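You operate a simulated robot arm through the tools that you are given. There is no shell and no other tool. Be economical: measure what you need, move in short steps, check, and stop when the job is done.

Carry out the task below with a simulated two-armed robot. There is one attempt and no reset: what you move stays moved.

Task
Pick up the white bottle labelled "roller wash" from the workbench top with one hand, pass it to the other hand and put it on the bed of the blue frame. Set down upright: white bottle.

It is judged by the outcome, as a careful person would: the job done as asked, and still so three seconds after it is handed in. It fails if anything else is knocked over, pushed out of place, dropped, spilled or broken.

Robot
Two 6-joint arms with two-finger parallel grippers on one trunk, on a base that drives. Base frame: it is fixed to the floor where the robot stands at the start and does not move with it; the origin is under the middle of the robot, x ahead of it, y to its left, z up; the surface under the hand at the start is at about z = 0.8. Readings come in m, rad, newtons and seconds.
The left shoulder is at the start at [-0.089, 0.177, 0.806], the right one opposite. With the tool pointing down near the work surface each hand reaches from about 0.1 to 0.72 m from the robot's upright axis, wherever it stands, measured 20 degrees to its own side. Places, roughly: bed of the blue frame (29x17 cm) [0.46, 0.52, 0.82]. Payload 1.57 kg a hand.
Tool frame (each hand has its own): the origin (TCP) lies between the finger pads and is the grasp point; the fingertips stand 0.03 m ahead of it; z points along the fingers, y is the line along which they close. Largest opening 0.08 m; finger width 0.017, thickness 0.012; the body of the gripper, 0.04 by 0.082 m, starts 0.08 m behind the TCP.
Orientation is told as [roll, pitch, yaw] about the base's x, y, z axes, in that order, counted from this pose: with the fingers straight down and closing along the base's y, the tool's x points along the base's -x, its y along +y and its z along -z.

Tools
- The arms move only by the tool servo_tool. It takes "left_commands", "right_commands" or both (then of equal length, played together; a hand with none holds still); each is a list of rows, each a list of 7 numbers: the shift along the base's x, y, z in cm, then the turn, a rotation vector about the base's x, y, z in rad, then the opening in per cent of the stroke, from 0 (shut) to 100 (fully open). In form: [[dx, dy, dz, rx, ry, rz, gripper], ...]. A call has 1 to 20 rows; each row shifts and turns the commanded pose from where the row before left it. A row lasts 0.2 s, in which the tool goes at most 0.05 m and 0.15 rad; a call with a longer step from one row to the next is refused whole, and so is a gripper value outside its range. Where a pose cannot be reached the arm comes as near as it can. A force on the tool above 40 N (or 10 N above the force at the start of the call, whichever is more), or a blocked arm, ends the call early, and 0.2 s more pass. Each finger travels about 0.072 m/s and halts on what it meets, pressing with about 42 N; the grip force reading is that of the motor and also rises with nothing between the fingers. The clock runs only during rows and for 0.2 s after the last one: add rows that do not move to give the fingers time. It gives the time, the measured TCP pose, the force on the tool (base axes), the opening and the grip force at its end, in the units of the frame above (readings bear some noise), with the torque about the TCP (base axes, N m) and any sound that the robot's microphone picked up.
- Cameras (640 x 400 px; columns grow to the right, rows downward): "scene" is now at [0.0398, 0.0101, 1.5395]; the picture's right is [0.16, -0.99, 0.00], its down [-0.69, -0.11, -0.72] and it looks along [0.71, 0.12, -0.70] (base axes); focal length 258 px, centre (320, 200). "left" rides on the left gripper at [0.072, 0.007, -0.122] in its tool frame; the picture's right is [-0.09, 1.00, 0.00], its down [-0.84, -0.08, -0.54] and it looks along [-0.54, -0.05, 0.84] (tool axes); focal length 238 px, centre (320, 200). "right" rides on the right gripper at [0.072, -0.007, -0.122] in its tool frame; the picture's right is [0.09, 1.00, 0.00], its down [-0.84, 0.08, -0.54] and it looks along [-0.54, 0.05, 0.84] (tool axes); focal length 238 px, centre (320, 200).
- grab_frame(camera): a new picture of that camera. It takes no simulated time.
- move_column(by): slides the trunk up (or, below 0, down) by that many m; the arms and the scene camera ride with it, the base frame stays. It gives what a move gives, with no picture.
- steer(legs): drives the robot by 1 to 6 legs, each [ahead, left, turn to the left] in m, m and rad, along the robot's own axes; the way and the turn of a leg run together, so that a leg with both is an arc; at most 1.5 m and 3.142 rad a leg. The arms and the cameras ride along, it lands a little off, and it stops where it bumps. It gives what a move gives.
- head_to(pan, tilt): turns the head with the scene camera to pan (to the left, within 2.496 rad either way) and tilt (down, from -0.506 to 1.204), counted from straight ahead of the robot. It gives what a move gives.
- point_at(camera, pixels): there is no depth. For up to 12 entries [column, row, z] of the newest picture of that camera ("zoom" is the newest enlarged one), the place [x, y] in the base frame at which the ray of that pixel passes the height z, good to about 0.003 m, but the place of the scene camera against the robot may be out by one fixed shift of up to 0.012 m in any direction. It takes no simulated time.
- zoom(camera, box): a new picture of the part [left, top, right, bottom] of that camera's present view, enlarged. It takes no simulated time.
- finish_job(): hands the job in; it is judged then, once.

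Go step by step. Measure first, check grasps and placings, and put right what went wrong. The budget is 80 turns and 78 pictures, counting those below and the enlarged ones. Unless the task says otherwise, let go and move clear before handing in, and close with one line.

The tools are called after "Emit:" as a command line: name --argument value ..., lists and objects as JSON in quotes. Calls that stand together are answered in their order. servo_tool: Moves the arms, as the interface text tells. Its arguments: {"type":"object","properties":{"left_commands":{"type":"array","items":{"type":"array","items":{"type":"number"}}},"right_commands":{"type":"array","items":{"type":"array","items":{"type":"number"}}}},"required":[]} The other tools are called the same way: move_column (by) slides the trunk up or down; steer (legs) drives the base; head_to (pan, tilt) turns the head that bears the scene camera; grab_frame (camera) takes a picture; point_at (camera, pixels) gives the place at which the rays of pixels pass given heights; zoom (camera, box) takes an enlarged picture of a part of a camera's view; finish_job () hands the job in.

At the start:

```text
time: 0.0
left_ee_pos: [0.4301, 0.3, 1.1494]
left_tool_rot: [0.0, 0.0, 0.0]
left_wrist_force: [-0.1, -0.1, -0.5]
left_moment: [0.01, -0.02, 0.01]
left_grip_width: 0.0799
left_grip_force: 0.1
right_ee_pos: [0.5327, -0.005, 1.0911]
right_tool_rot: [-0.001, 0.0, -0.001]
right_wrist_force: [0.4, -0.3, 0.5]
right_moment: [0.02, 0.05, 0.01]
right_grip_width: 0.0799
right_grip_force: 0.0
trunk travel left (down, up): [-0.25, 0.078]
robot x, y, heading: [-0.0022, 0.0008, 0.001]
head pan, tilt: [0.166, 0.773]
```

scene: 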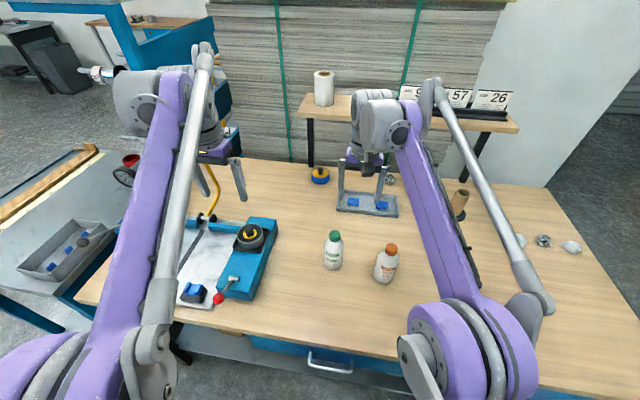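
right: 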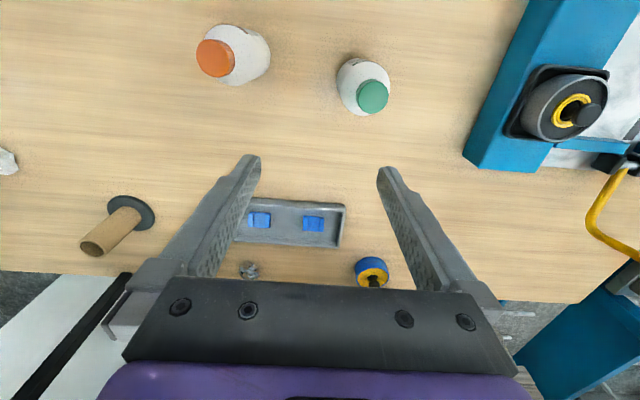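
left: 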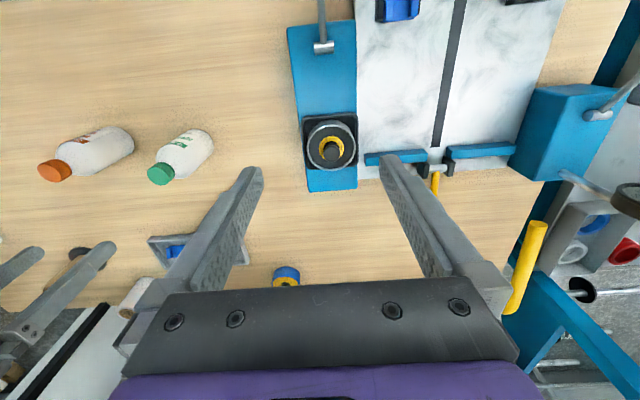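

Two white bottles stand near (333,250, green cap) and (386,264, orange cap) in the scene view. I'll enlarge them to read the labels, and look at the blue frame.

Emit:
zoom --camera "scene" --box '[300, 220, 420, 295]'

Emit:
zoom --camera "scene" --box '[150, 190, 310, 320]'

Emit:
zoom --camera "left" --box '[20, 100, 240, 220]'

```text
5.33 times, centred on (360, 258) of scene
```

zoom: 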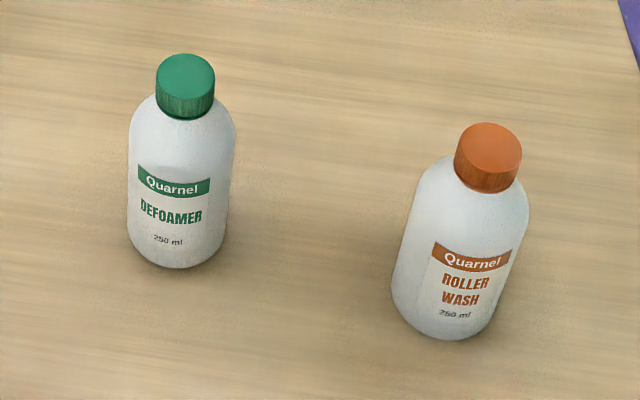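

```text
3.08 times, centred on (230, 255) of scene
```

zoom: 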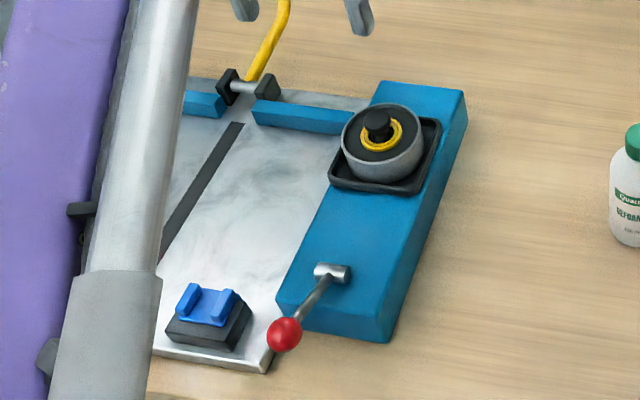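

```text
2.91 times, centred on (130, 160) of left
```

zoom: 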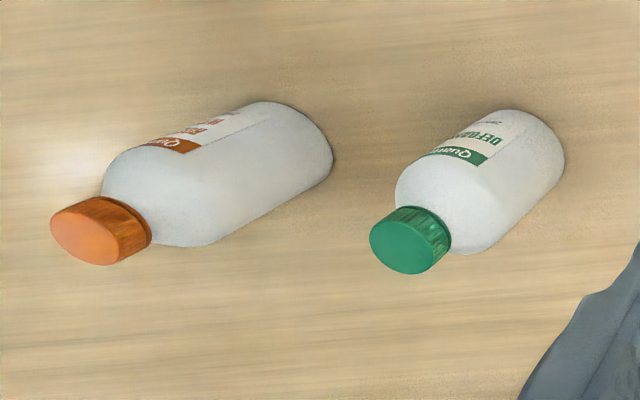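

The orange-capped bottle is "ROLLER WASH". I'll triangulate its cap: scene (392,246), right (214,57), left (54,172).

Emit:
point_at --camera "scene" --pixels '[[392, 246.3, 0.8], [392, 246.3, 0.9], [392, 246.3, 0.95], [382, 282, 0.8], [388.5, 255, 0.94], [335, 234, 0.8], [335, 234, 0.95], [374, 275, 0.8], [391, 283, 0.8]]'

Emit:
point_at --camera "right" --pixels '[[214, 57, 0.8], [214, 57, 0.9], [214, 57, 0.95], [271, 55, 0.8], [240, 25, 0.8], [374, 97, 0.8], [374, 97, 0.95]]'

Emit:
point_at --camera "left" --pixels '[[52, 171, 0.8], [52, 171, 0.9], [52, 171, 0.95], [134, 145, 0.8], [328, 20, 0.85], [430, 100, 0.82], [358, 165, 0.82], [515, 155, 0.82], [357, 20, 0.82], [550, 40, 0.82]]'

```text
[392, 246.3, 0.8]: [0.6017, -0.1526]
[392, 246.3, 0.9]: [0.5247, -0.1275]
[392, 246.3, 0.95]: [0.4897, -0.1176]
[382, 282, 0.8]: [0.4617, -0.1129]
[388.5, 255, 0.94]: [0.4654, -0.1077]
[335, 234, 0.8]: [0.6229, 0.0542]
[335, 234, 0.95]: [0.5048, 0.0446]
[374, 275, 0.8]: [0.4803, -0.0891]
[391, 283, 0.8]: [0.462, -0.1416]
```

```text
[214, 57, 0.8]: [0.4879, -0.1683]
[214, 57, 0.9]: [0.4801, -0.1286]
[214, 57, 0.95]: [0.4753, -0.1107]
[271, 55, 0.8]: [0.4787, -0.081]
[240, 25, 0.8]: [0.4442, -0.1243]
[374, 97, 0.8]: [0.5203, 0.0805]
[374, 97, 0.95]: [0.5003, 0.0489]
```

```text
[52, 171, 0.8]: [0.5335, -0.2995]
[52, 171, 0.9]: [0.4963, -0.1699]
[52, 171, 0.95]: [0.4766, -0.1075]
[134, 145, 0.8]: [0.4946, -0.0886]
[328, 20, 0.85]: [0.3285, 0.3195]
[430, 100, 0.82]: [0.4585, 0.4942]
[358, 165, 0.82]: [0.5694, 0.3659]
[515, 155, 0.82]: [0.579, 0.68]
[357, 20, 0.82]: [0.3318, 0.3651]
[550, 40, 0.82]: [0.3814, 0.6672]
```

The cap top triangulates to about (0.476, -0.11, 0.945), body radius about 0.03. The plan is for the right hand to take the bottle from the side, fingers towards +y and camera up. The left hand then takes it from above and places it. First I turn the right hand clear of the bottle.

Emit:
servo_tool --right_commands '[[-0.3, -1.3, -0.3, 0, 0, -0.1428, 100], [-0.3, -1.3, -0.3, 0, 0, -0.1428, 100], [-0.3, -1.3, -0.3, 0, 0, -0.1428, 100], [-0.3, -1.3, -0.3, 0, 0, -0.1428, 100], [-0.3, -1.3, -0.3, 0, 0, -0.1428, 100], [-0.3, -1.3, -0.3, 0, 0, -0.1428, 100], [-0.3, -1.3, -0.3, 0, 0, -0.1428, 100], [-0.3, -1.3, -0.3, 0, 0, -0.1428, 100], [-0.3, -1.3, -0.3, 0, 0, -0.1428, 100], [-0.3, -1.3, -0.3, 0, 0, -0.1428, 100], [-0.3, -1.3, -0.3, 0, 0, -0.1428, 100], [-0.3, -1.3, -0.3, 0.1454, 0, 0, 100], [-0.3, -1.3, -0.3, 0.1454, 0, 0, 100], [-0.3, -1.3, -0.3, 0.1454, 0, 0, 100], [-0.3, -1.3, -0.3, 0.1454, 0, 0, 100], [-0.3, -1.3, -0.3, 0.1454, 0, 0, 100], [-0.3, -1.3, -0.3, 0.1454, 0, 0, 100], [0, -1.3, -0.3, 0.1454, 0, 0, 100], [0, -1.3, -0.3, 0.1454, 0, 0, 100], [0, -1.3, -0.3, 0.1454, 0, 0, 100]]'

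Emit:
grab_frame --camera "scene"

Emit:
grab_frame --camera "right"

```text
time: 4.2
left_ee_pos: [0.4308, 0.2996, 1.15]
left_tool_rot: [0.0, 0.001, -0.001]
left_wrist_force: [-0.3, -0.3, 0.2]
left_moment: [0.01, 0.01, 0.02]
left_grip_width: 0.08
left_grip_force: 0.0
right_ee_pos: [0.4888, -0.2562, 1.0292]
right_tool_rot: [0.008, 1.307, -1.569]
right_wrist_force: [0.6, -0.1, 0.1]
right_moment: [-0.02, -0.03, -0.01]
right_grip_width: 0.0799
right_grip_force: 0.1
right hand out of reach, approached as far as the arm can: row 20
trunk travel left (down, up): [-0.25, 0.078]
robot x, y, heading: [0.0041, 0.0001, -0.002]
head pan, tilt: [0.166, 0.773]
```

```text
71 pictures are left
```

scene: 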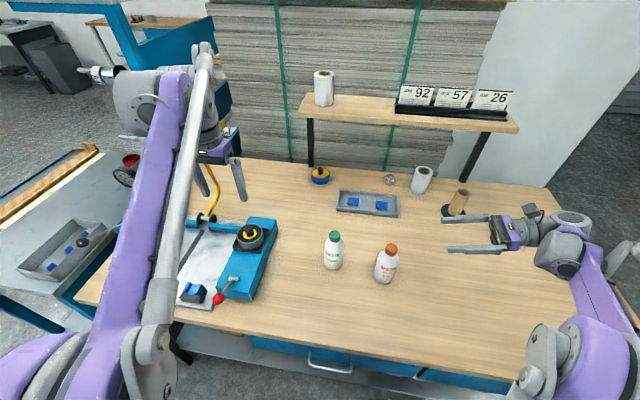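

```text
70 pictures are left
```

right: 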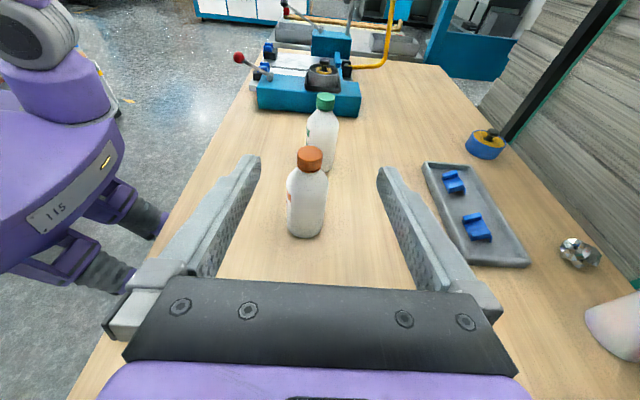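

The hand has turned as wanted, with the bottle at (307,190) between the fingers. I'll go down beside it to grasp height, staying about 6 cm short of it.

Emit:
servo_tool --right_commands '[[-0.2, 0.3, -1.8, 0, 0, 0, 100], [-0.2, 0.3, -1.8, 0, 0, 0, 100], [-0.2, 0.3, -1.8, 0, 0, 0, 100], [-0.2, 0.2, -1.8, 0, 0, 0, 100], [-0.2, 0.2, -1.8, 0, 0, 0, 100], [-0.2, 0.2, -1.8, 0, 0, 0, 100], [0, 0, -1.8, 0, 0, 0, 100], [0, 0, -1.8, 0, 0, 0, 100], [0, 0, -1.5, 0, 0, 0, 100], [0, 0, -1.0, 0, 0, 0, 100]]'

Emit:
grab_frame --camera "scene"

Emit:
grab_frame --camera "right"

```text
time: 6.4
left_ee_pos: [0.4302, 0.3001, 1.1495]
left_tool_rot: [0.003, 0.001, 0.0]
left_wrist_force: [-0.1, 0.8, -0.4]
left_moment: [0.02, -0.01, -0.01]
left_grip_width: 0.0799
left_grip_force: 0.0
right_ee_pos: [0.4747, -0.2401, 0.8615]
right_tool_rot: [-0.001, 1.31, -1.571]
right_wrist_force: [-0.4, -0.4, 0.1]
right_moment: [0.0, 0.0, 0.03]
right_grip_width: 0.0803
right_grip_force: 0.0
trunk travel left (down, up): [-0.25, 0.078]
robot x, y, heading: [-0.0001, 0.0022, 0.004]
head pan, tilt: [0.166, 0.773]
```

```text
69 pictures are left
```

scene: 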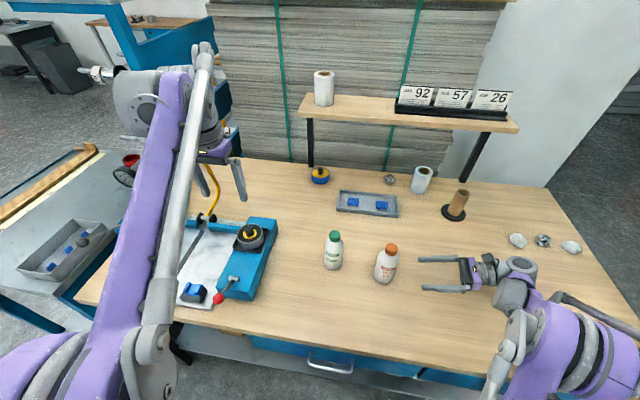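

```text
68 pictures are left
```

right: 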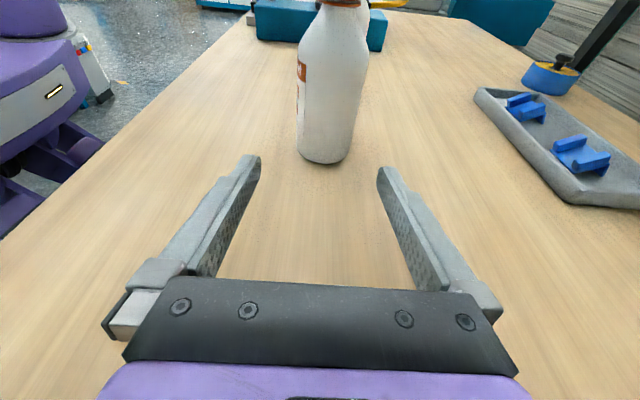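

The bottle base sits near (325,162), between the fingertips at (250,160) and (388,172). I'll measure its base position.

Emit:
point_at --camera "right" --pixels '[[325, 164, 0.8], [297, 148, 0.8], [353, 150, 0.8], [319, 220, 0.8615]]'

```text
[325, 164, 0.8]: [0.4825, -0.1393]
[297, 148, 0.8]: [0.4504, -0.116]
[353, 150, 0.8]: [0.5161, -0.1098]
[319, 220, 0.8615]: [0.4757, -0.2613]
```

The bottle axis is at about (0.483, -0.107), diameter about 0.064. I'll centre in x and move in.

Emit:
servo_tool --right_commands '[[0.8, 0, -0.5, 0, 0, 0, 100], [0, 1.6, 0, 0, 0, 0, 100], [0, 1.6, 0, 0, 0, 0, 100], [0, 1.6, 0, 0, 0, 0, 100], [0, 1.6, 0, 0, 0, 0, 100]]'

Emit:
grab_frame --camera "right"

```text
time: 7.6
left_ee_pos: [0.4301, 0.3002, 1.1495]
left_tool_rot: [0.0, 0.0, -0.002]
left_wrist_force: [-0.2, 0.6, 0.2]
left_moment: [0.04, -0.01, 0.03]
left_grip_width: 0.0799
left_grip_force: 0.1
right_ee_pos: [0.4839, -0.1751, 0.855]
right_tool_rot: [0.003, 1.308, -1.57]
right_wrist_force: [-0.9, 0.2, -1.2]
right_moment: [0.02, -0.02, 0.0]
right_grip_width: 0.08
right_grip_force: 0.0
trunk travel left (down, up): [-0.25, 0.078]
robot x, y, heading: [0.0002, -0.0036, 0.003]
head pan, tilt: [0.166, 0.773]
```

```text
67 pictures are left
```

right: 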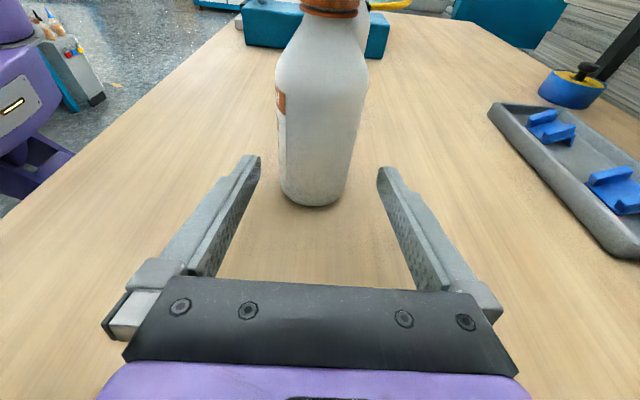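

The bottle (279–352 at row 165) is centred between the fingers (260–378). I'll advance the remaining 6.8 cm and close.

Emit:
servo_tool --right_commands '[[0, 1.2, 0, 0, 0, 0, 100], [0, 1.2, 0, 0, 0, 0, 100], [0, 1.2, 0, 0, 0, 0, 100], [0, 1.2, 0, 0, 0, 0, 100], [0, 1.2, 0, 0, 0, 0, 100], [0, 0.8, 0, 0, 0, 0, 100], [0, 0, 0, 0, 0, 0, 100]]'

Emit:
grab_frame --camera "right"

```text
time: 9.2
left_ee_pos: [0.4313, 0.3002, 1.1501]
left_tool_rot: [0.002, 0.0, 0.0]
left_wrist_force: [0.4, 0.6, -0.1]
left_moment: [0.02, 0.01, -0.03]
left_grip_width: 0.08
left_grip_force: 0.0
right_ee_pos: [0.4841, -0.1071, 0.8559]
right_tool_rot: [0.0, 1.309, -1.571]
right_wrist_force: [0.0, -0.3, 0.4]
right_moment: [0.0, 0.03, 0.03]
right_grip_width: 0.0802
right_grip_force: 0.0
trunk travel left (down, up): [-0.25, 0.078]
robot x, y, heading: [-0.001, -0.0007, -0.002]
head pan, tilt: [0.166, 0.773]
```

```text
66 pictures are left
```

right: 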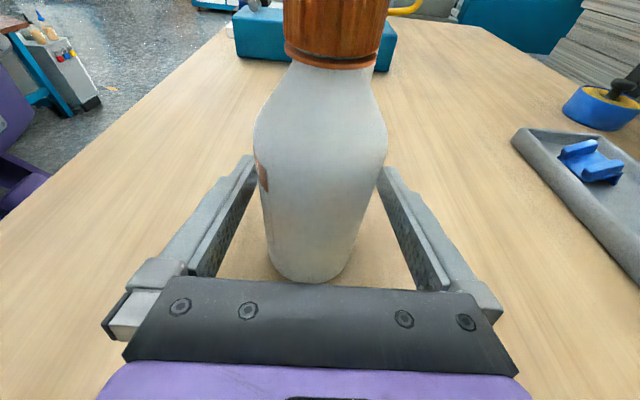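

The bottle stands between the pads, with no contact yet. I'll close the fingers now.

Emit:
servo_tool --right_commands '[[0, 0, 0, 0, 0, 0, 0], [0, 0, 0, 0, 0, 0, 0], [0, 0, 0, 0, 0, 0, 0], [0, 0, 0, 0, 0, 0, 0]]'

Emit:
grab_frame --camera "right"

```text
time: 10.2
left_ee_pos: [0.4302, 0.3005, 1.1498]
left_tool_rot: [-0.002, 0.0, -0.001]
left_wrist_force: [-0.6, 0.2, -0.5]
left_moment: [0.0, 0.04, 0.07]
left_grip_width: 0.0799
left_grip_force: 0.0
right_ee_pos: [0.4846, -0.1078, 0.8553]
right_tool_rot: [0.001, 1.311, -1.568]
right_wrist_force: [0.3, 1.0, 1.3]
right_moment: [0.01, 0.05, 0.03]
right_grip_width: 0.0585
right_grip_force: 42.7
trunk travel left (down, up): [-0.25, 0.078]
robot x, y, heading: [0.0027, -0.0034, -0.005]
head pan, tilt: [0.166, 0.773]
```

```text
65 pictures are left
```

right: 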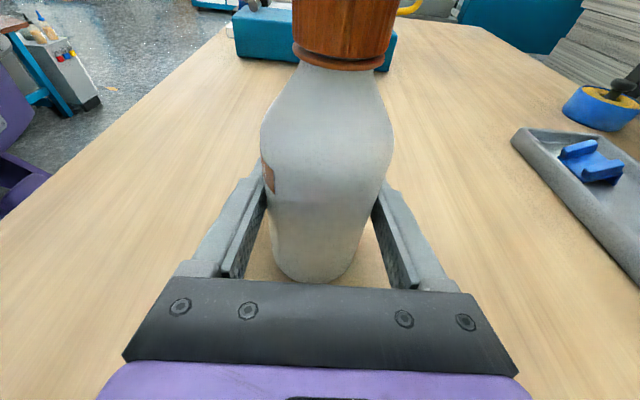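

The grip is firm: width 0.0585, 42.7 N. I'll lift straight up, then go to the handover spot near (0.45, 0.0).

Emit:
servo_tool --right_commands '[[0, 0, 0.5, 0, 0, 0, 0], [0, 0, 1.0, 0, 0, 0, 0], [0, 0, 1.5, 0, 0, 0, 0], [0, 0, 1.5, 0, 0, 0, 0], [0, 0, 1.5, 0, 0, 0, 0], [0, 0, 1.5, 0, 0, 0, 0], [0, 0, 1.5, 0, 0, 0, 0], [0, 0, 1.5, 0, 0, 0, 0], [0, 0, 1.5, 0, 0, 0, 0], [0, 0, 1.5, 0, 0, 0, 0], [0, 0, 1.5, 0, 0, 0, 0], [0, 0, 1.5, 0, 0, 0, 0], [-0.5, 1.5, 1.5, 0, 0, 0, 0], [-0.5, 1.5, 0, 0, 0, 0, 0], [-0.5, 1.5, 0, 0, 0, 0, 0], [-0.5, 1.5, 0, 0, 0, 0, 0], [-0.5, 1.5, 0, 0, 0, 0, 0], [-0.5, 1.5, 0, 0, 0, 0, 0], [-0.3, 1.0, 0, 0, 0, 0, 0], [0, 0, 0, 0, 0, 0, 0]]'

Emit:
grab_frame --camera "scene"

Emit:
grab_frame --camera "right"

Emit:
grab_frame --camera "left"

```text
time: 14.4
left_ee_pos: [0.43, 0.2991, 1.1498]
left_tool_rot: [0.001, 0.0, 0.001]
left_wrist_force: [0.8, 0.0, -0.1]
left_moment: [0.0, -0.05, 0.02]
left_grip_width: 0.0799
left_grip_force: 0.0
right_ee_pos: [0.4503, -0.0076, 1.0353]
right_tool_rot: [-0.001, 1.309, -1.57]
right_wrist_force: [0.8, 0.2, -2.4]
right_moment: [-0.01, -0.02, -0.01]
right_grip_width: 0.0585
right_grip_force: 42.4
trunk travel left (down, up): [-0.25, 0.078]
robot x, y, heading: [-0.0003, -0.002, 0.005]
head pan, tilt: [0.166, 0.773]
```

```text
64 pictures are left
```

scene: 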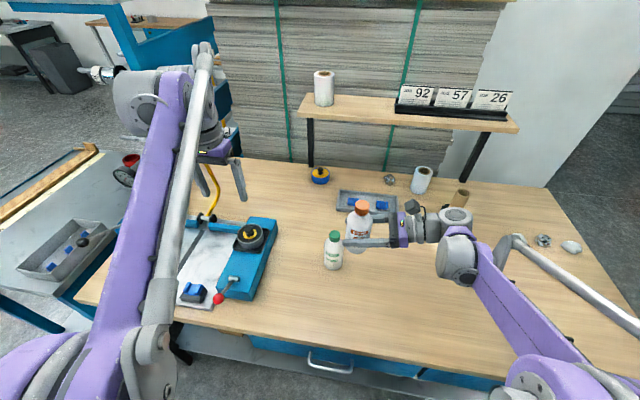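

```text
63 pictures are left
```

right: 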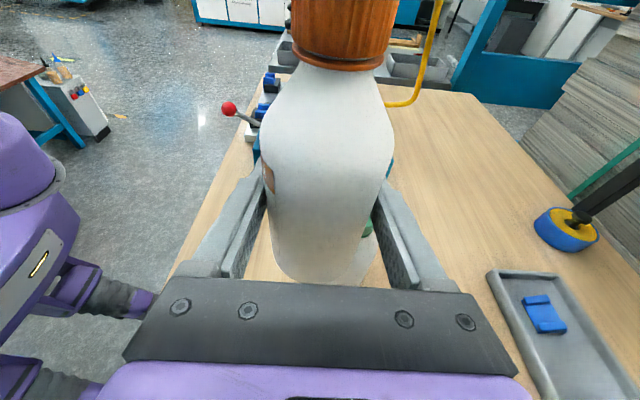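

```text
62 pictures are left
```

left: 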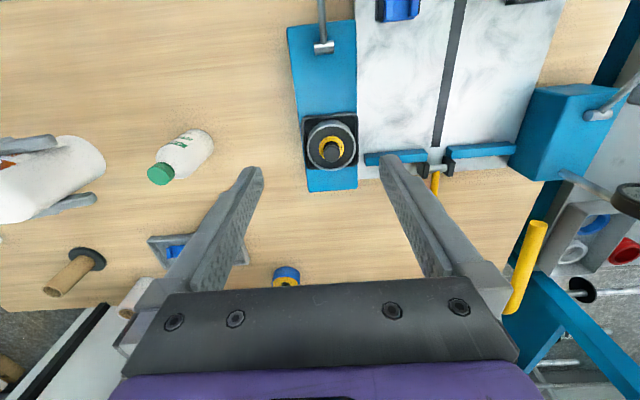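

The bottle is held upright; its cap top should be at about 1.125. I'll bring the left hand above it at z 1.20, which also clears the scene view of the bed.

Emit:
servo_tool --left_commands '[[0, 0, 2.5, 0, 0, 0, 100], [0, 0, 2.5, 0, 0, 0, 100], [0.2, -2.6, 0, 0, 0, 0, 100], [0.2, -2.6, 0, 0, 0, 0, 100], [0.2, -2.6, 0, 0, 0, 0, 100], [0.2, -2.6, 0, 0, 0, 0, 100], [0.2, -2.6, 0, 0, 0, 0, 100], [0.2, -2.6, 0, 0, 0, 0, 100], [0.2, -2.6, 0, 0, 0, 0, 100], [0.2, -2.6, 0, 0, 0, 0, 100], [0.2, -2.6, 0, 0, 0, 0, 100], [0.2, -2.6, 0, 0, 0, 0, 100], [0, -2.6, 0, 0, 0, 0, 100], [0, -2.2, 0, 0, 0, 0, 100], [0, 0, 0, 0, 0, 0, 100]]'

Emit:
grab_frame --camera "scene"

Emit:
grab_frame --camera "left"

Emit:
grab_frame --camera "right"

```text
time: 17.6
left_ee_pos: [0.45, -0.0076, 1.2014]
left_tool_rot: [0.001, -0.001, 0.001]
left_wrist_force: [-0.4, 0.9, 0.0]
left_moment: [-0.04, 0.02, -0.02]
left_grip_width: 0.0799
left_grip_force: 0.0
right_ee_pos: [0.45, -0.0074, 1.0359]
right_tool_rot: [0.0, 1.307, -1.571]
right_wrist_force: [-0.3, -0.2, -3.2]
right_moment: [-0.01, -0.01, -0.01]
right_grip_width: 0.0587
right_grip_force: 42.4
trunk travel left (down, up): [-0.25, 0.078]
robot x, y, heading: [-0.0012, -0.0002, -0.001]
head pan, tilt: [0.166, 0.773]
```

```text
61 pictures are left
```

scene: 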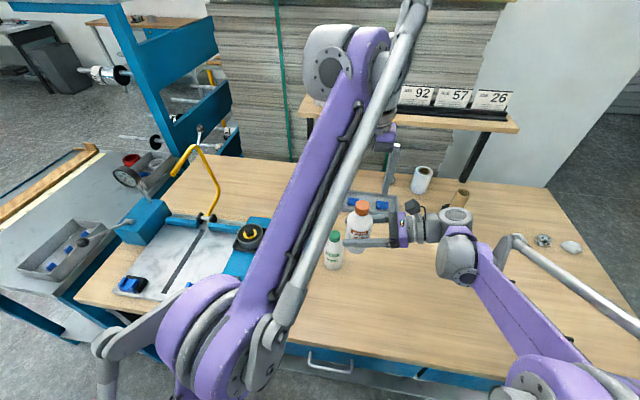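

```text
60 pictures are left
```

left: 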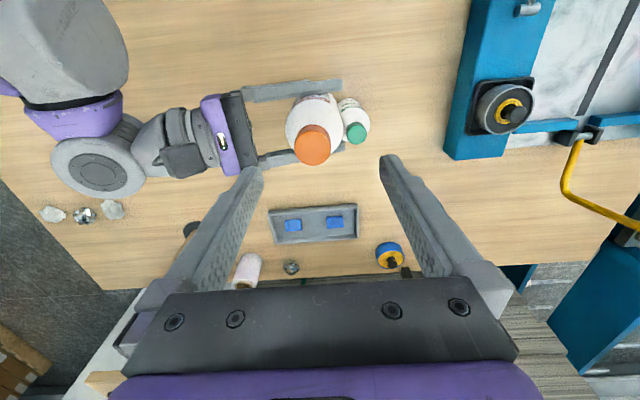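

```text
59 pictures are left
```

right: 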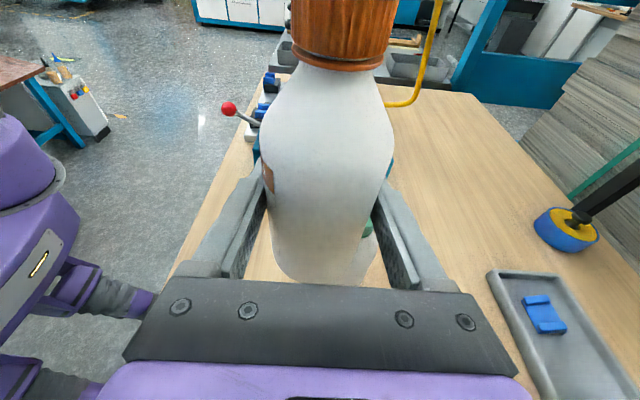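

The cap is at (312,146) in the left view. I'll check its place at z 1.12 against the left TCP.

Emit:
point_at --camera "left" --pixels '[[312, 148, 1.125], [312, 148, 1.115]]'

Emit:
zoom --camera "scene" --box '[80, 110, 290, 320]'

```text
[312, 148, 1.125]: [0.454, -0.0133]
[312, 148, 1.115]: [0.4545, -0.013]
```

```text
1.90 times, centred on (185, 215) of scene
```

zoom: 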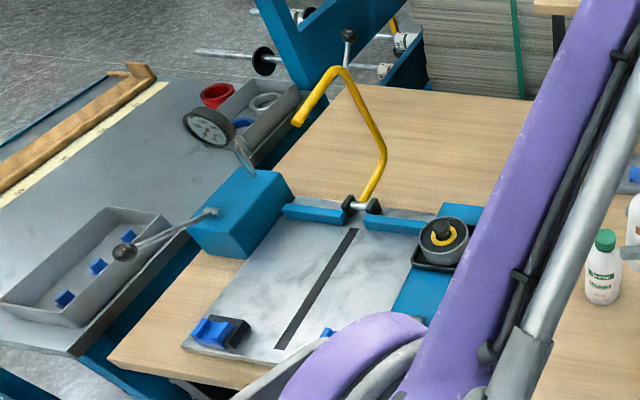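

The cap is at (0.454, -0.013), about 5 mm from the left TCP. I'll correct half-way and descend to z about 1.07, with the fingers straddling the upper body along y.

Emit:
servo_tool --left_commands '[[0.3, -0.4, -1.0, 0, 0, 0, 100], [0, 0, -1.2, 0, 0, 0, 100], [0, 0, -1.2, 0, 0, 0, 100], [0, 0, -1.2, 0, 0, 0, 100], [0, 0, -1.2, 0, 0, 0, 100], [0, 0, -1.2, 0, 0, 0, 100], [0, 0, 0, 0, 0, 0, 100]]'

Emit:
grab_frame --camera "left"

Emit:
grab_frame --camera "right"

```text
time: 19.2
left_ee_pos: [0.453, -0.0111, 1.1294]
left_tool_rot: [0.001, 0.001, 0.002]
left_wrist_force: [0.0, -0.6, -0.4]
left_moment: [0.0, -0.03, -0.01]
left_grip_width: 0.0801
left_grip_force: 0.0
right_ee_pos: [0.4503, -0.0087, 1.0355]
right_tool_rot: [0.0, 1.307, -1.571]
right_wrist_force: [0.2, -0.3, -2.8]
right_moment: [0.01, 0.03, 0.03]
right_grip_width: 0.0585
right_grip_force: 42.3
trunk travel left (down, up): [-0.25, 0.078]
robot x, y, heading: [-0.0024, -0.0002, 0.004]
head pan, tilt: [0.166, 0.773]
```

```text
57 pictures are left
```

left: 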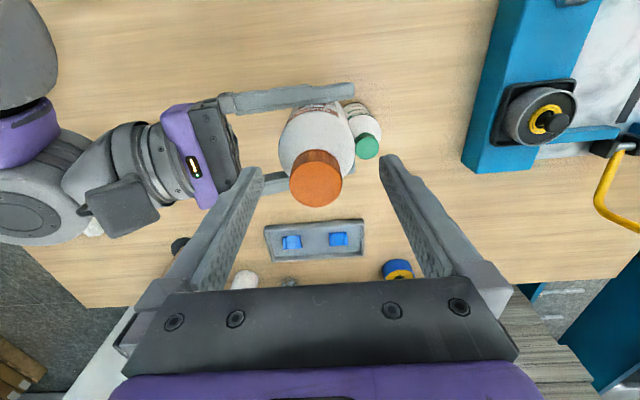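

```text
56 pictures are left
```

right: 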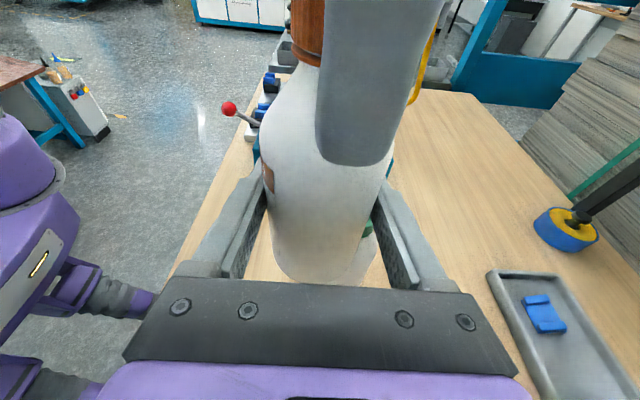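

The left fingers straddle the cap (290–342 against tips at 258 and 382), and there is room in the right view too. I'll go down the last 6 cm.

Emit:
servo_tool --left_commands '[[-0.2, -0.1, -1.0, 0, 0, 0, 100], [0, 0, -1.0, 0, 0, 0, 100], [0, 0, -1.0, 0, 0, 0, 100], [0, 0, -1.0, 0, 0, 0, 100], [0, 0, -1.0, 0, 0, 0, 100], [0, 0, -0.8, 0, 0, 0, 100], [0, 0, 0, 0, 0, 0, 100]]'

Emit:
grab_frame --camera "left"

Emit:
grab_frame --camera "right"

Emit:
zoom --camera "scene" --box '[300, 120, 460, 280]'

```text
time: 20.8
left_ee_pos: [0.4512, -0.0141, 1.0717]
left_tool_rot: [0.0, 0.0, 0.0]
left_wrist_force: [-0.3, 0.2, 0.4]
left_moment: [0.0, -0.02, -0.03]
left_grip_width: 0.08
left_grip_force: 0.2
right_ee_pos: [0.4501, -0.0089, 1.0363]
right_tool_rot: [0.0, 1.309, -1.57]
right_wrist_force: [-0.8, -0.8, -2.4]
right_moment: [0.01, -0.05, -0.01]
right_grip_width: 0.0586
right_grip_force: 42.0
trunk travel left (down, up): [-0.25, 0.078]
robot x, y, heading: [-0.002, 0.0052, -0.001]
head pan, tilt: [0.166, 0.773]
```

```text
55 pictures are left
```

left: 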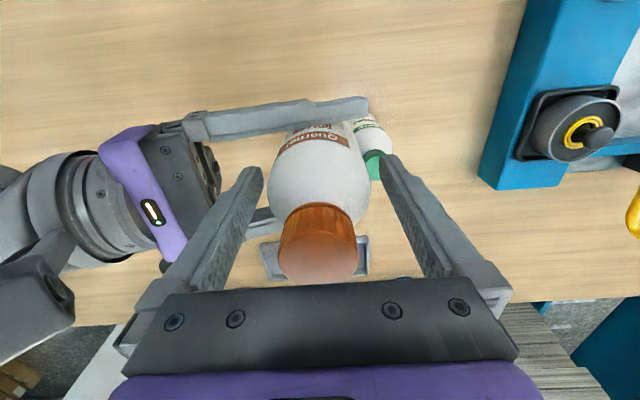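

```text
54 pictures are left
```

right: 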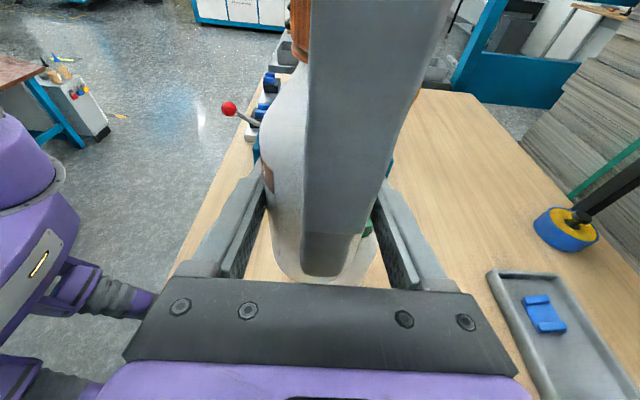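

```text
2.50 times, centred on (380, 200) of scene
```

zoom: 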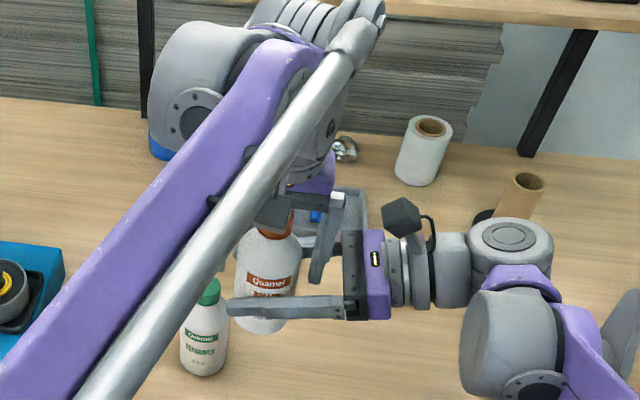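

The left fingers surround the upper body, clear of the right hand. I'll close the left.

Emit:
servo_tool --left_commands '[[0, 0.2, 0, 0, 0, 0, 60], [0, 0, 0, 0, 0, 0, 0], [0, 0, 0, 0, 0, 0, 0], [0, 0, 0, 0, 0, 0, 0], [0, 0, 0, 0, 0, 0, 0]]'

Emit:
grab_frame --camera "left"

```text
time: 22.0
left_ee_pos: [0.451, -0.0134, 1.0725]
left_tool_rot: [-0.005, -0.001, -0.003]
left_wrist_force: [-2.0, -30.9, -1.5]
left_moment: [-0.32, -0.11, -0.19]
left_grip_width: 0.0583
left_grip_force: 42.2
right_ee_pos: [0.4513, -0.0061, 1.0365]
right_tool_rot: [0.0, 1.309, -1.57]
right_wrist_force: [1.3, 30.1, 0.2]
right_moment: [-0.76, 0.19, 0.21]
right_grip_width: 0.0586
right_grip_force: 41.9
trunk travel left (down, up): [-0.25, 0.078]
robot x, y, heading: [-0.003, 0.0032, 0.0]
head pan, tilt: [0.166, 0.773]
```

```text
52 pictures are left
```

left: 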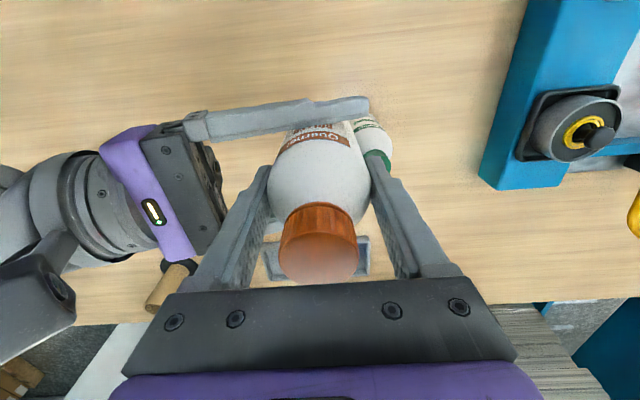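

Both hands grip (0.0583 wide). A 31 N side force along y remains between them, so I'll ease the left hand towards -y.

Emit:
servo_tool --left_commands '[[0, -0.2, 0, 0, 0, 0, 0], [0, 0, 0, 0, 0, 0, 0]]'

```text
time: 22.6
left_ee_pos: [0.4518, -0.0131, 1.0727]
left_tool_rot: [-0.003, -0.001, 0.001]
left_wrist_force: [2.5, -25.9, 0.2]
left_moment: [-0.85, -0.15, -0.38]
left_grip_width: 0.0584
left_grip_force: 41.7
right_ee_pos: [0.4511, -0.0074, 1.0373]
right_tool_rot: [-0.001, 1.308, -1.569]
right_wrist_force: [-2.2, 25.4, 0.0]
right_moment: [-0.11, 0.05, 0.37]
right_grip_width: 0.0589
right_grip_force: 41.8
trunk travel left (down, up): [-0.25, 0.078]
robot x, y, heading: [-0.0014, 0.002, -0.0]
head pan, tilt: [0.166, 0.773]
```

Emit:
servo_tool --left_commands '[[0, -0.3, 0, 0, 0, 0, 0], [0, -0.3, 0, 0, 0, 0, 0], [0, 0, 0, 0, 0, 0, 0]]'

```text
time: 23.4
left_ee_pos: [0.4518, -0.0169, 1.0722]
left_tool_rot: [0.007, 0.0, 0.003]
left_wrist_force: [7.5, 23.2, -8.1]
left_moment: [0.16, 0.12, -0.08]
left_grip_width: 0.0584
left_grip_force: 42.4
right_ee_pos: [0.4508, -0.0098, 1.0368]
right_tool_rot: [0.001, 1.306, -1.574]
right_wrist_force: [-8.2, -22.7, 6.9]
right_moment: [0.63, -0.38, 0.02]
right_grip_width: 0.0584
right_grip_force: 42.0
trunk travel left (down, up): [-0.25, 0.078]
robot x, y, heading: [-0.002, -0.0024, -0.002]
head pan, tilt: [0.166, 0.773]
```

The side force flipped to +23 N, so I'm slightly past balance. I'll go back 0.3 cm.

Emit:
servo_tool --left_commands '[[0, 0.25, 0, 0, 0, 0, 0], [0, 0, 0, 0, 0, 0, 0]]'

```text
time: 24.0
left_ee_pos: [0.4512, -0.0147, 1.0721]
left_tool_rot: [0.005, 0.0, 0.0]
left_wrist_force: [8.7, 28.3, -6.1]
left_moment: [0.84, 0.14, -0.11]
left_grip_width: 0.0583
left_grip_force: 42.3
right_ee_pos: [0.4508, -0.0089, 1.035]
right_tool_rot: [-0.002, 1.308, -1.571]
right_wrist_force: [-8.5, -27.8, 5.2]
right_moment: [0.18, -0.42, 0.05]
right_grip_width: 0.0586
right_grip_force: 42.2
trunk travel left (down, up): [-0.25, 0.078]
robot x, y, heading: [-0.0031, -0.0024, 0.001]
head pan, tilt: [0.166, 0.773]
```

The internal force is just friction lock and is harmless in size. I'll open the right hand while the left holds.

Emit:
servo_tool --left_commands '[[0, 0, 0, 0, 0, 0, 0], [0, 0, 0, 0, 0, 0, 0], [0, 0, 0, 0, 0, 0, 0], [0, 0, 0, 0, 0, 0, 0]]' --right_commands '[[0, 0, 0, 0, 0, 0, 85], [0, 0, 0, 0, 0, 0, 100], [0, 0, 0, 0, 0, 0, 100], [0, 0, 0, 0, 0, 0, 100]]'

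Emit:
grab_frame --camera "right"

Emit:
grab_frame --camera "left"

```text
time: 25.0
left_ee_pos: [0.4512, -0.0154, 1.0724]
left_tool_rot: [0.001, 0.0, 0.0]
left_wrist_force: [-1.0, 0.3, -0.2]
left_moment: [-0.04, 0.01, -0.01]
left_grip_width: 0.058
left_grip_force: 42.2
right_ee_pos: [0.4504, -0.0078, 1.0358]
right_tool_rot: [0.0, 1.308, -1.57]
right_wrist_force: [0.7, -0.4, 0.3]
right_moment: [0.0, 0.0, 0.02]
right_grip_width: 0.0798
right_grip_force: 0.1
trunk travel left (down, up): [-0.25, 0.078]
robot x, y, heading: [0.0033, 0.0003, -0.003]
head pan, tilt: [0.166, 0.773]
```

```text
51 pictures are left
```

right: 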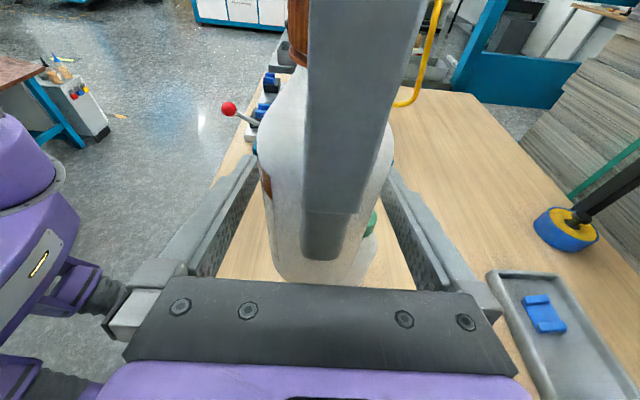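

```text
50 pictures are left
```

left: 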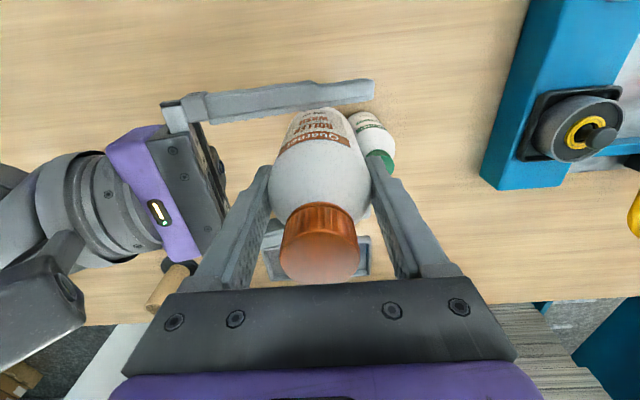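

The left hand holds the bottle alone (0.058, 42 N). I'll draw the right hand straight back along -y.

Emit:
servo_tool --right_commands '[[0, -1, 0, 0, 0, 0, 100], [0, -1.5, 0, 0, 0, 0, 100], [0, -1.5, 0, 0, 0, 0, 100], [0, -1.5, 0, 0, 0, 0, 100], [0, -1.5, 0, 0, 0, 0, 100], [0, -1.5, 0, 0, 0, 0, 100], [0, -1.5, 0, 0, 0, 0, 100], [0, -2, 0, 0, 0, 0, 100], [0, -2, 0, 0, 0, 0, 100], [0, -2, 0, 0, 0, 0, 100], [0, -2, 0, 0, 0, 0, 100], [0, -2, 0, 0, 0, 0, 100]]'

Emit:
grab_frame --camera "right"

```text
time: 27.6
left_ee_pos: [0.451, -0.0174, 1.0726]
left_tool_rot: [-0.002, -0.001, 0.0]
left_wrist_force: [0.5, -0.8, -1.0]
left_moment: [-0.01, 0.01, -0.01]
left_grip_width: 0.0584
left_grip_force: 42.1
right_ee_pos: [0.4514, -0.2075, 1.0354]
right_tool_rot: [0.0, 1.309, -1.571]
right_wrist_force: [0.2, 0.7, -0.3]
right_moment: [0.01, -0.02, 0.02]
right_grip_width: 0.0802
right_grip_force: 0.0
trunk travel left (down, up): [-0.25, 0.078]
robot x, y, heading: [-0.0012, 0.0001, 0.001]
head pan, tilt: [0.166, 0.773]
```

```text
49 pictures are left
```

right: 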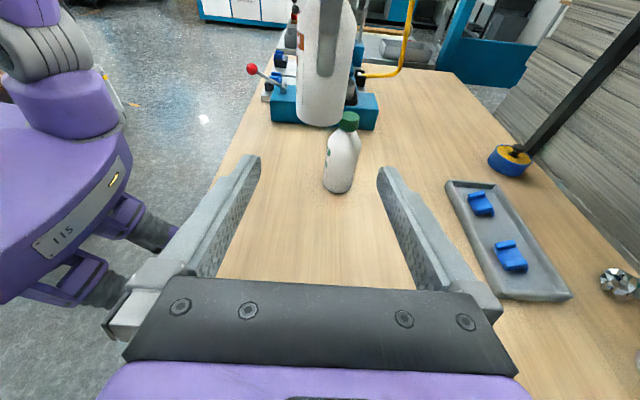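

The right hand is clear at y = -0.21. Before the left arm covers the frame again, I'll measure the bed from the scene view: groove, back bar, near edge, handle end.

Emit:
grab_frame --camera "scene"

Emit:
point_at --camera "scene" --pixels '[[204.4, 230.7, 0.82], [163, 292.7, 0.82], [233, 248.5, 0.82], [215, 287, 0.82], [193, 286, 0.84], [194, 309, 0.82], [173, 174, 1.0], [173, 174, 1.1], [190, 147, 1.0], [190, 147, 1.1], [215, 217, 0.84], [147, 220, 0.85]]'

```text
48 pictures are left
```

scene: 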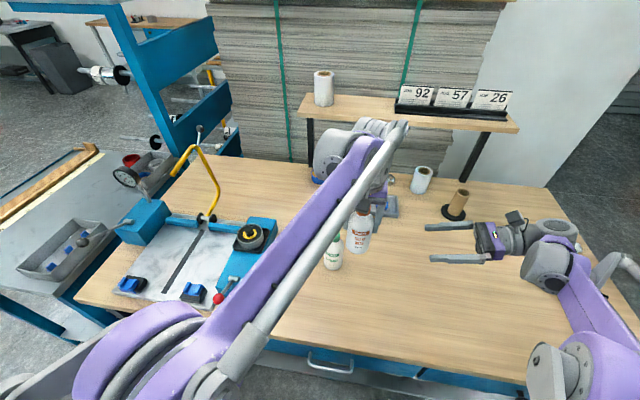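

```text
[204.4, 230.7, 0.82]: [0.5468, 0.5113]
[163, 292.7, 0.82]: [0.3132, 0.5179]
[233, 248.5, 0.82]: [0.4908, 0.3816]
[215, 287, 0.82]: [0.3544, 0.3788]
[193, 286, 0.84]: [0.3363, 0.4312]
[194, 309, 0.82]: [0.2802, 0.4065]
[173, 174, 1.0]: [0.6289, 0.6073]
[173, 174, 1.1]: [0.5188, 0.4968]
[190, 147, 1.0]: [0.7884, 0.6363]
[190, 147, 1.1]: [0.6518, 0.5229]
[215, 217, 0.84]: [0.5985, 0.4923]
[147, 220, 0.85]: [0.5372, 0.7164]
```

The bed spans about x 0.28–0.57 and y 0.375–0.66, with the groove at y≈0.515. The handle end is near (0.61, 0.60, 1.0). I'll set the bottle at about (0.455, 0.465). First I raise it and carry it left part way.

Emit:
servo_tool --left_commands '[[0, 0, 2, 0, 0, 0, 0], [0, 0, 2, 0, 0, 0, 0], [0, 0, 2, 0, 0, 0, 0], [0, 0, 2, 0, 0, 0, 0], [0, 1.5, 0, 0, 0, 0, 0], [0, 2.5, 0, 0, 0, 0, 0], [0, 2.5, 0, 0, 0, 0, 0], [0, 2.5, 0, 0, 0, 0, 0], [0, 2.5, 0, 0, 0, 0, 0], [0, 2.5, 0, 0, 0, 0, 0], [0, 2.5, 0, 0, 0, 0, 0], [0, 2.5, 0, 0, 0, 0, 0], [0, 2.5, 0, 0, 0, 0, 0], [0, 2.5, 0, 0, 0, 0, 0], [0, 2.5, 0, 0, 0, 0, 0], [0, 2.5, 0, 0, 0, 0, 0], [0, 2.5, 0, 0, 0, 0, 0], [0, 2, 0, 0, 0, 0, 0], [0, 1, 0, 0, 0, 0, 0], [0, 0, 0, 0, 0, 0, 0]]'

Emit:
grab_frame --camera "left"

Emit:
grab_frame --camera "scene"

```text
time: 31.8
left_ee_pos: [0.4513, 0.3287, 1.153]
left_tool_rot: [0.002, 0.0, -0.001]
left_wrist_force: [0.7, -0.3, -3.9]
left_moment: [-0.05, 0.01, 0.04]
left_grip_width: 0.0585
left_grip_force: 41.9
right_ee_pos: [0.4508, -0.208, 1.0356]
right_tool_rot: [0.002, 1.307, -1.57]
right_wrist_force: [0.3, -0.1, -0.2]
right_moment: [-0.02, -0.03, 0.02]
right_grip_width: 0.0801
right_grip_force: 0.0
trunk travel left (down, up): [-0.25, 0.078]
robot x, y, heading: [-0.0006, 0.0002, 0.002]
head pan, tilt: [0.166, 0.773]
```

```text
47 pictures are left
```

left: 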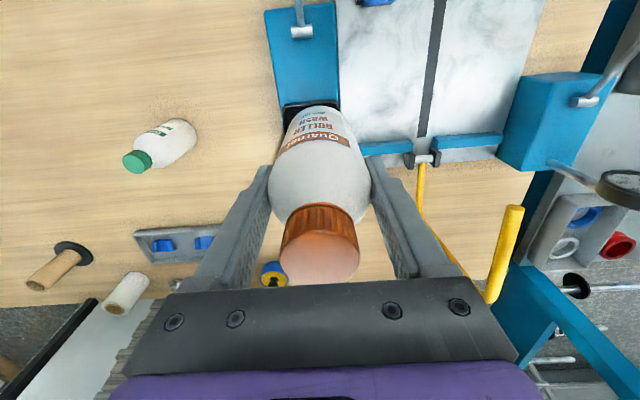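

```text
46 pictures are left
```

scene: 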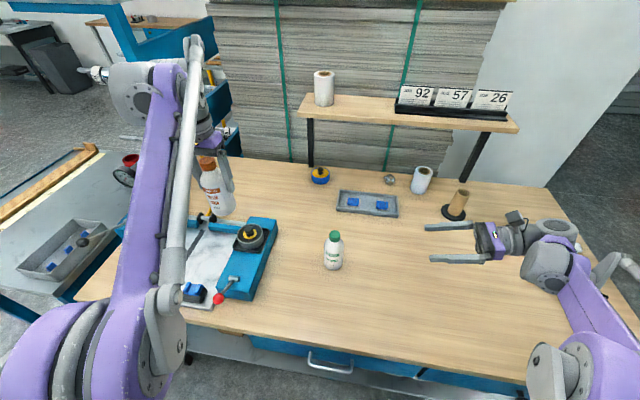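

The bottle hangs upright over the frame's edge. I'll measure the bed from the left camera: groove (432,60)/(422,135), side bar edge (340,60), back bar (385,148), clamp end (413,160), and the handle end (515,208).

Emit:
point_at --camera "left" --pixels '[[425, 60, 0.82], [417, 130, 0.82], [439, 60, 0.82], [340, 60, 0.82], [385, 148, 0.82], [525, 60, 0.82], [515, 207, 1.0], [515, 207, 1.05], [492, 302, 1.05], [422, 155, 0.85], [366, 4, 0.82]]'

```text
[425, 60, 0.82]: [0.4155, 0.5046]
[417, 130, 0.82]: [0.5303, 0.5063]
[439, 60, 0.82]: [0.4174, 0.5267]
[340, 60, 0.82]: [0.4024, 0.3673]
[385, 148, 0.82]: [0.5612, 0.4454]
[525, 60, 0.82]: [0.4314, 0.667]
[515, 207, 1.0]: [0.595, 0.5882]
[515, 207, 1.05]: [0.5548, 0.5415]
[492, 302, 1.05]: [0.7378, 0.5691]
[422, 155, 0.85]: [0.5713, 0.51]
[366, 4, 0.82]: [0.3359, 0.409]
```

The groove spans y 0.505–0.527 and the bed y 0.367–0.667, so y = 0.458 is flat and clear. I'll move over it, then part-way down.

Emit:
servo_tool --left_commands '[[0, 2, 0, 0, 0, 0, 0], [0, 2.5, 0, 0, 0, 0, 0], [0, 2.5, 0, 0, 0, 0, 0], [0, 2.5, 0, 0, 0, 0, 0], [0, 2.0, 0, 0, 0, 0, 0], [0, 1.4, 0, 0, 0, 0, 0], [0, 0, -2, 0, 0, 0, 0], [0, 0, -2, 0, 0, 0, 0], [0, 0, -2, 0, 0, 0, 0], [0, 0, -2, 0, 0, 0, 0], [0, 0, -2, 0, 0, 0, 0], [0, 0, -2, 0, 0, 0, 0], [0, 0, -2, 0, 0, 0, 0], [0, 0, -2, 0, 0, 0, 0], [0, 0, -2, 0, 0, 0, 0], [0, 0, -2, 0, 0, 0, 0], [0, 0, 0, 0, 0, 0, 0]]'

Emit:
grab_frame --camera "left"

Emit:
grab_frame --camera "scene"

```text
time: 35.4
left_ee_pos: [0.4526, 0.4553, 0.952]
left_tool_rot: [0.0, 0.0, -0.001]
left_wrist_force: [-0.2, 0.1, -3.8]
left_moment: [-0.01, -0.03, -0.05]
left_grip_width: 0.0583
left_grip_force: 42.2
right_ee_pos: [0.4513, -0.2075, 1.0357]
right_tool_rot: [-0.001, 1.307, -1.57]
right_wrist_force: [0.0, 0.6, -0.9]
right_moment: [-0.01, -0.01, 0.0]
right_grip_width: 0.0802
right_grip_force: 0.0
trunk travel left (down, up): [-0.25, 0.078]
robot x, y, heading: [0.0012, 0.0005, 0.0]
head pan, tilt: [0.166, 0.773]
```

```text
45 pictures are left
```

left: 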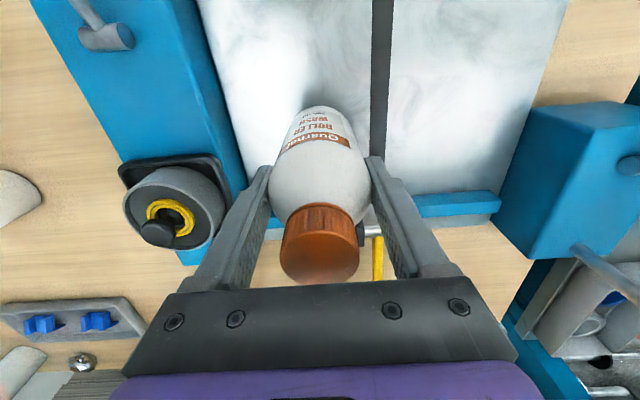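

```text
44 pictures are left
```

scene: 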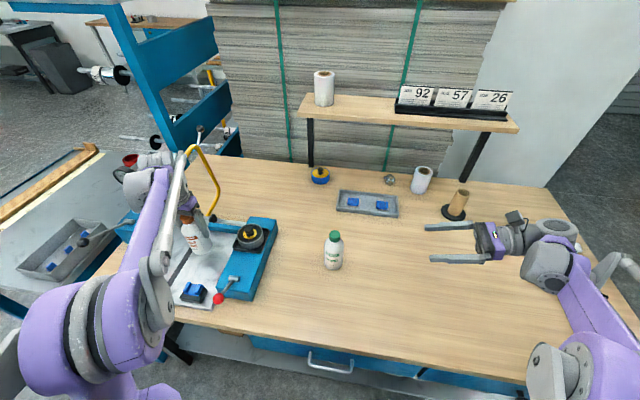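

The bottle hangs about 4 cm above the bed, right of the groove and clear of everything. I'll lower it gently.

Emit:
servo_tool --left_commands '[[0, 0, -1, 0, 0, 0, 0], [0, 0, -1, 0, 0, 0, 0], [0, 0, -0.6, 0, 0, 0, 0], [0, 0, -0.4, 0, 0, 0, 0], [0, 0, -0.3, 0, 0, 0, 0], [0, 0, -0.2, 0, 0, 0, 0], [0, 0, 0, 0, 0, 0, 0]]'

Emit:
grab_frame --camera "left"

```text
time: 37.0
left_ee_pos: [0.451, 0.4579, 0.9167]
left_tool_rot: [-0.001, 0.0, -0.001]
left_wrist_force: [0.4, -0.9, -3.3]
left_moment: [-0.01, -0.02, 0.01]
left_grip_width: 0.0585
left_grip_force: 41.4
right_ee_pos: [0.451, -0.2068, 1.0361]
right_tool_rot: [0.001, 1.307, -1.57]
right_wrist_force: [-0.2, 0.7, 0.0]
right_moment: [0.01, -0.04, -0.02]
right_grip_width: 0.0799
right_grip_force: 0.1
trunk travel left (down, up): [-0.25, 0.078]
robot x, y, heading: [0.0035, -0.0026, -0.0]
head pan, tilt: [0.166, 0.773]
```

```text
43 pictures are left
```

left: 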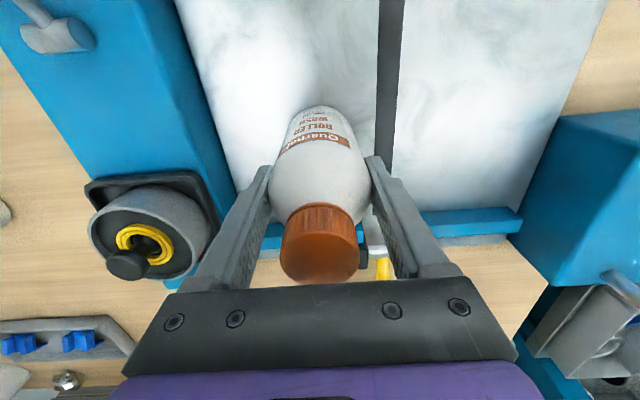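

No contact yet: z force is -3.3 N, only the bottle's weight. I'll lower in 2 mm steps.

Emit:
servo_tool --left_commands '[[0, 0, -0.2, 0, 0, 0, 0], [0, 0, -0.15, 0, 0, 0, 0], [0, 0, 0, 0, 0, 0, 0]]'

```text
time: 37.8
left_ee_pos: [0.4508, 0.4565, 0.9126]
left_tool_rot: [0.001, -0.001, 0.0]
left_wrist_force: [0.5, 0.8, 0.6]
left_moment: [0.07, -0.05, 0.0]
left_grip_width: 0.0583
left_grip_force: 42.1
right_ee_pos: [0.4505, -0.2079, 1.0356]
right_tool_rot: [-0.001, 1.307, -1.57]
right_wrist_force: [0.3, 1.1, 0.1]
right_moment: [-0.01, 0.0, -0.02]
right_grip_width: 0.0802
right_grip_force: 0.0
trunk travel left (down, up): [-0.25, 0.078]
robot x, y, heading: [0.002, 0.0013, 0.0]
head pan, tilt: [0.166, 0.773]
```

The bottle's weight is now off the wrist (+0.6 N), so it is just touching. I'll press one more millimetre to seat it.

Emit:
servo_tool --left_commands '[[0, 0, -0.1, 0, 0, 0, 0], [0, 0, 0, 0, 0, 0, 0]]'

```text
time: 38.4
left_ee_pos: [0.4512, 0.4561, 0.9133]
left_tool_rot: [0.002, -0.002, 0.001]
left_wrist_force: [4.8, 2.7, 20.6]
left_moment: [0.15, 0.1, -0.06]
left_grip_width: 0.0581
left_grip_force: 42.1
right_ee_pos: [0.4507, -0.2094, 1.0353]
right_tool_rot: [0.004, 1.309, -1.568]
right_wrist_force: [0.3, 1.1, -0.7]
right_moment: [0.02, -0.04, -0.01]
right_grip_width: 0.08
right_grip_force: 0.1
trunk travel left (down, up): [-0.25, 0.078]
robot x, y, heading: [-0.0018, -0.0018, 0.002]
head pan, tilt: [0.166, 0.773]
```

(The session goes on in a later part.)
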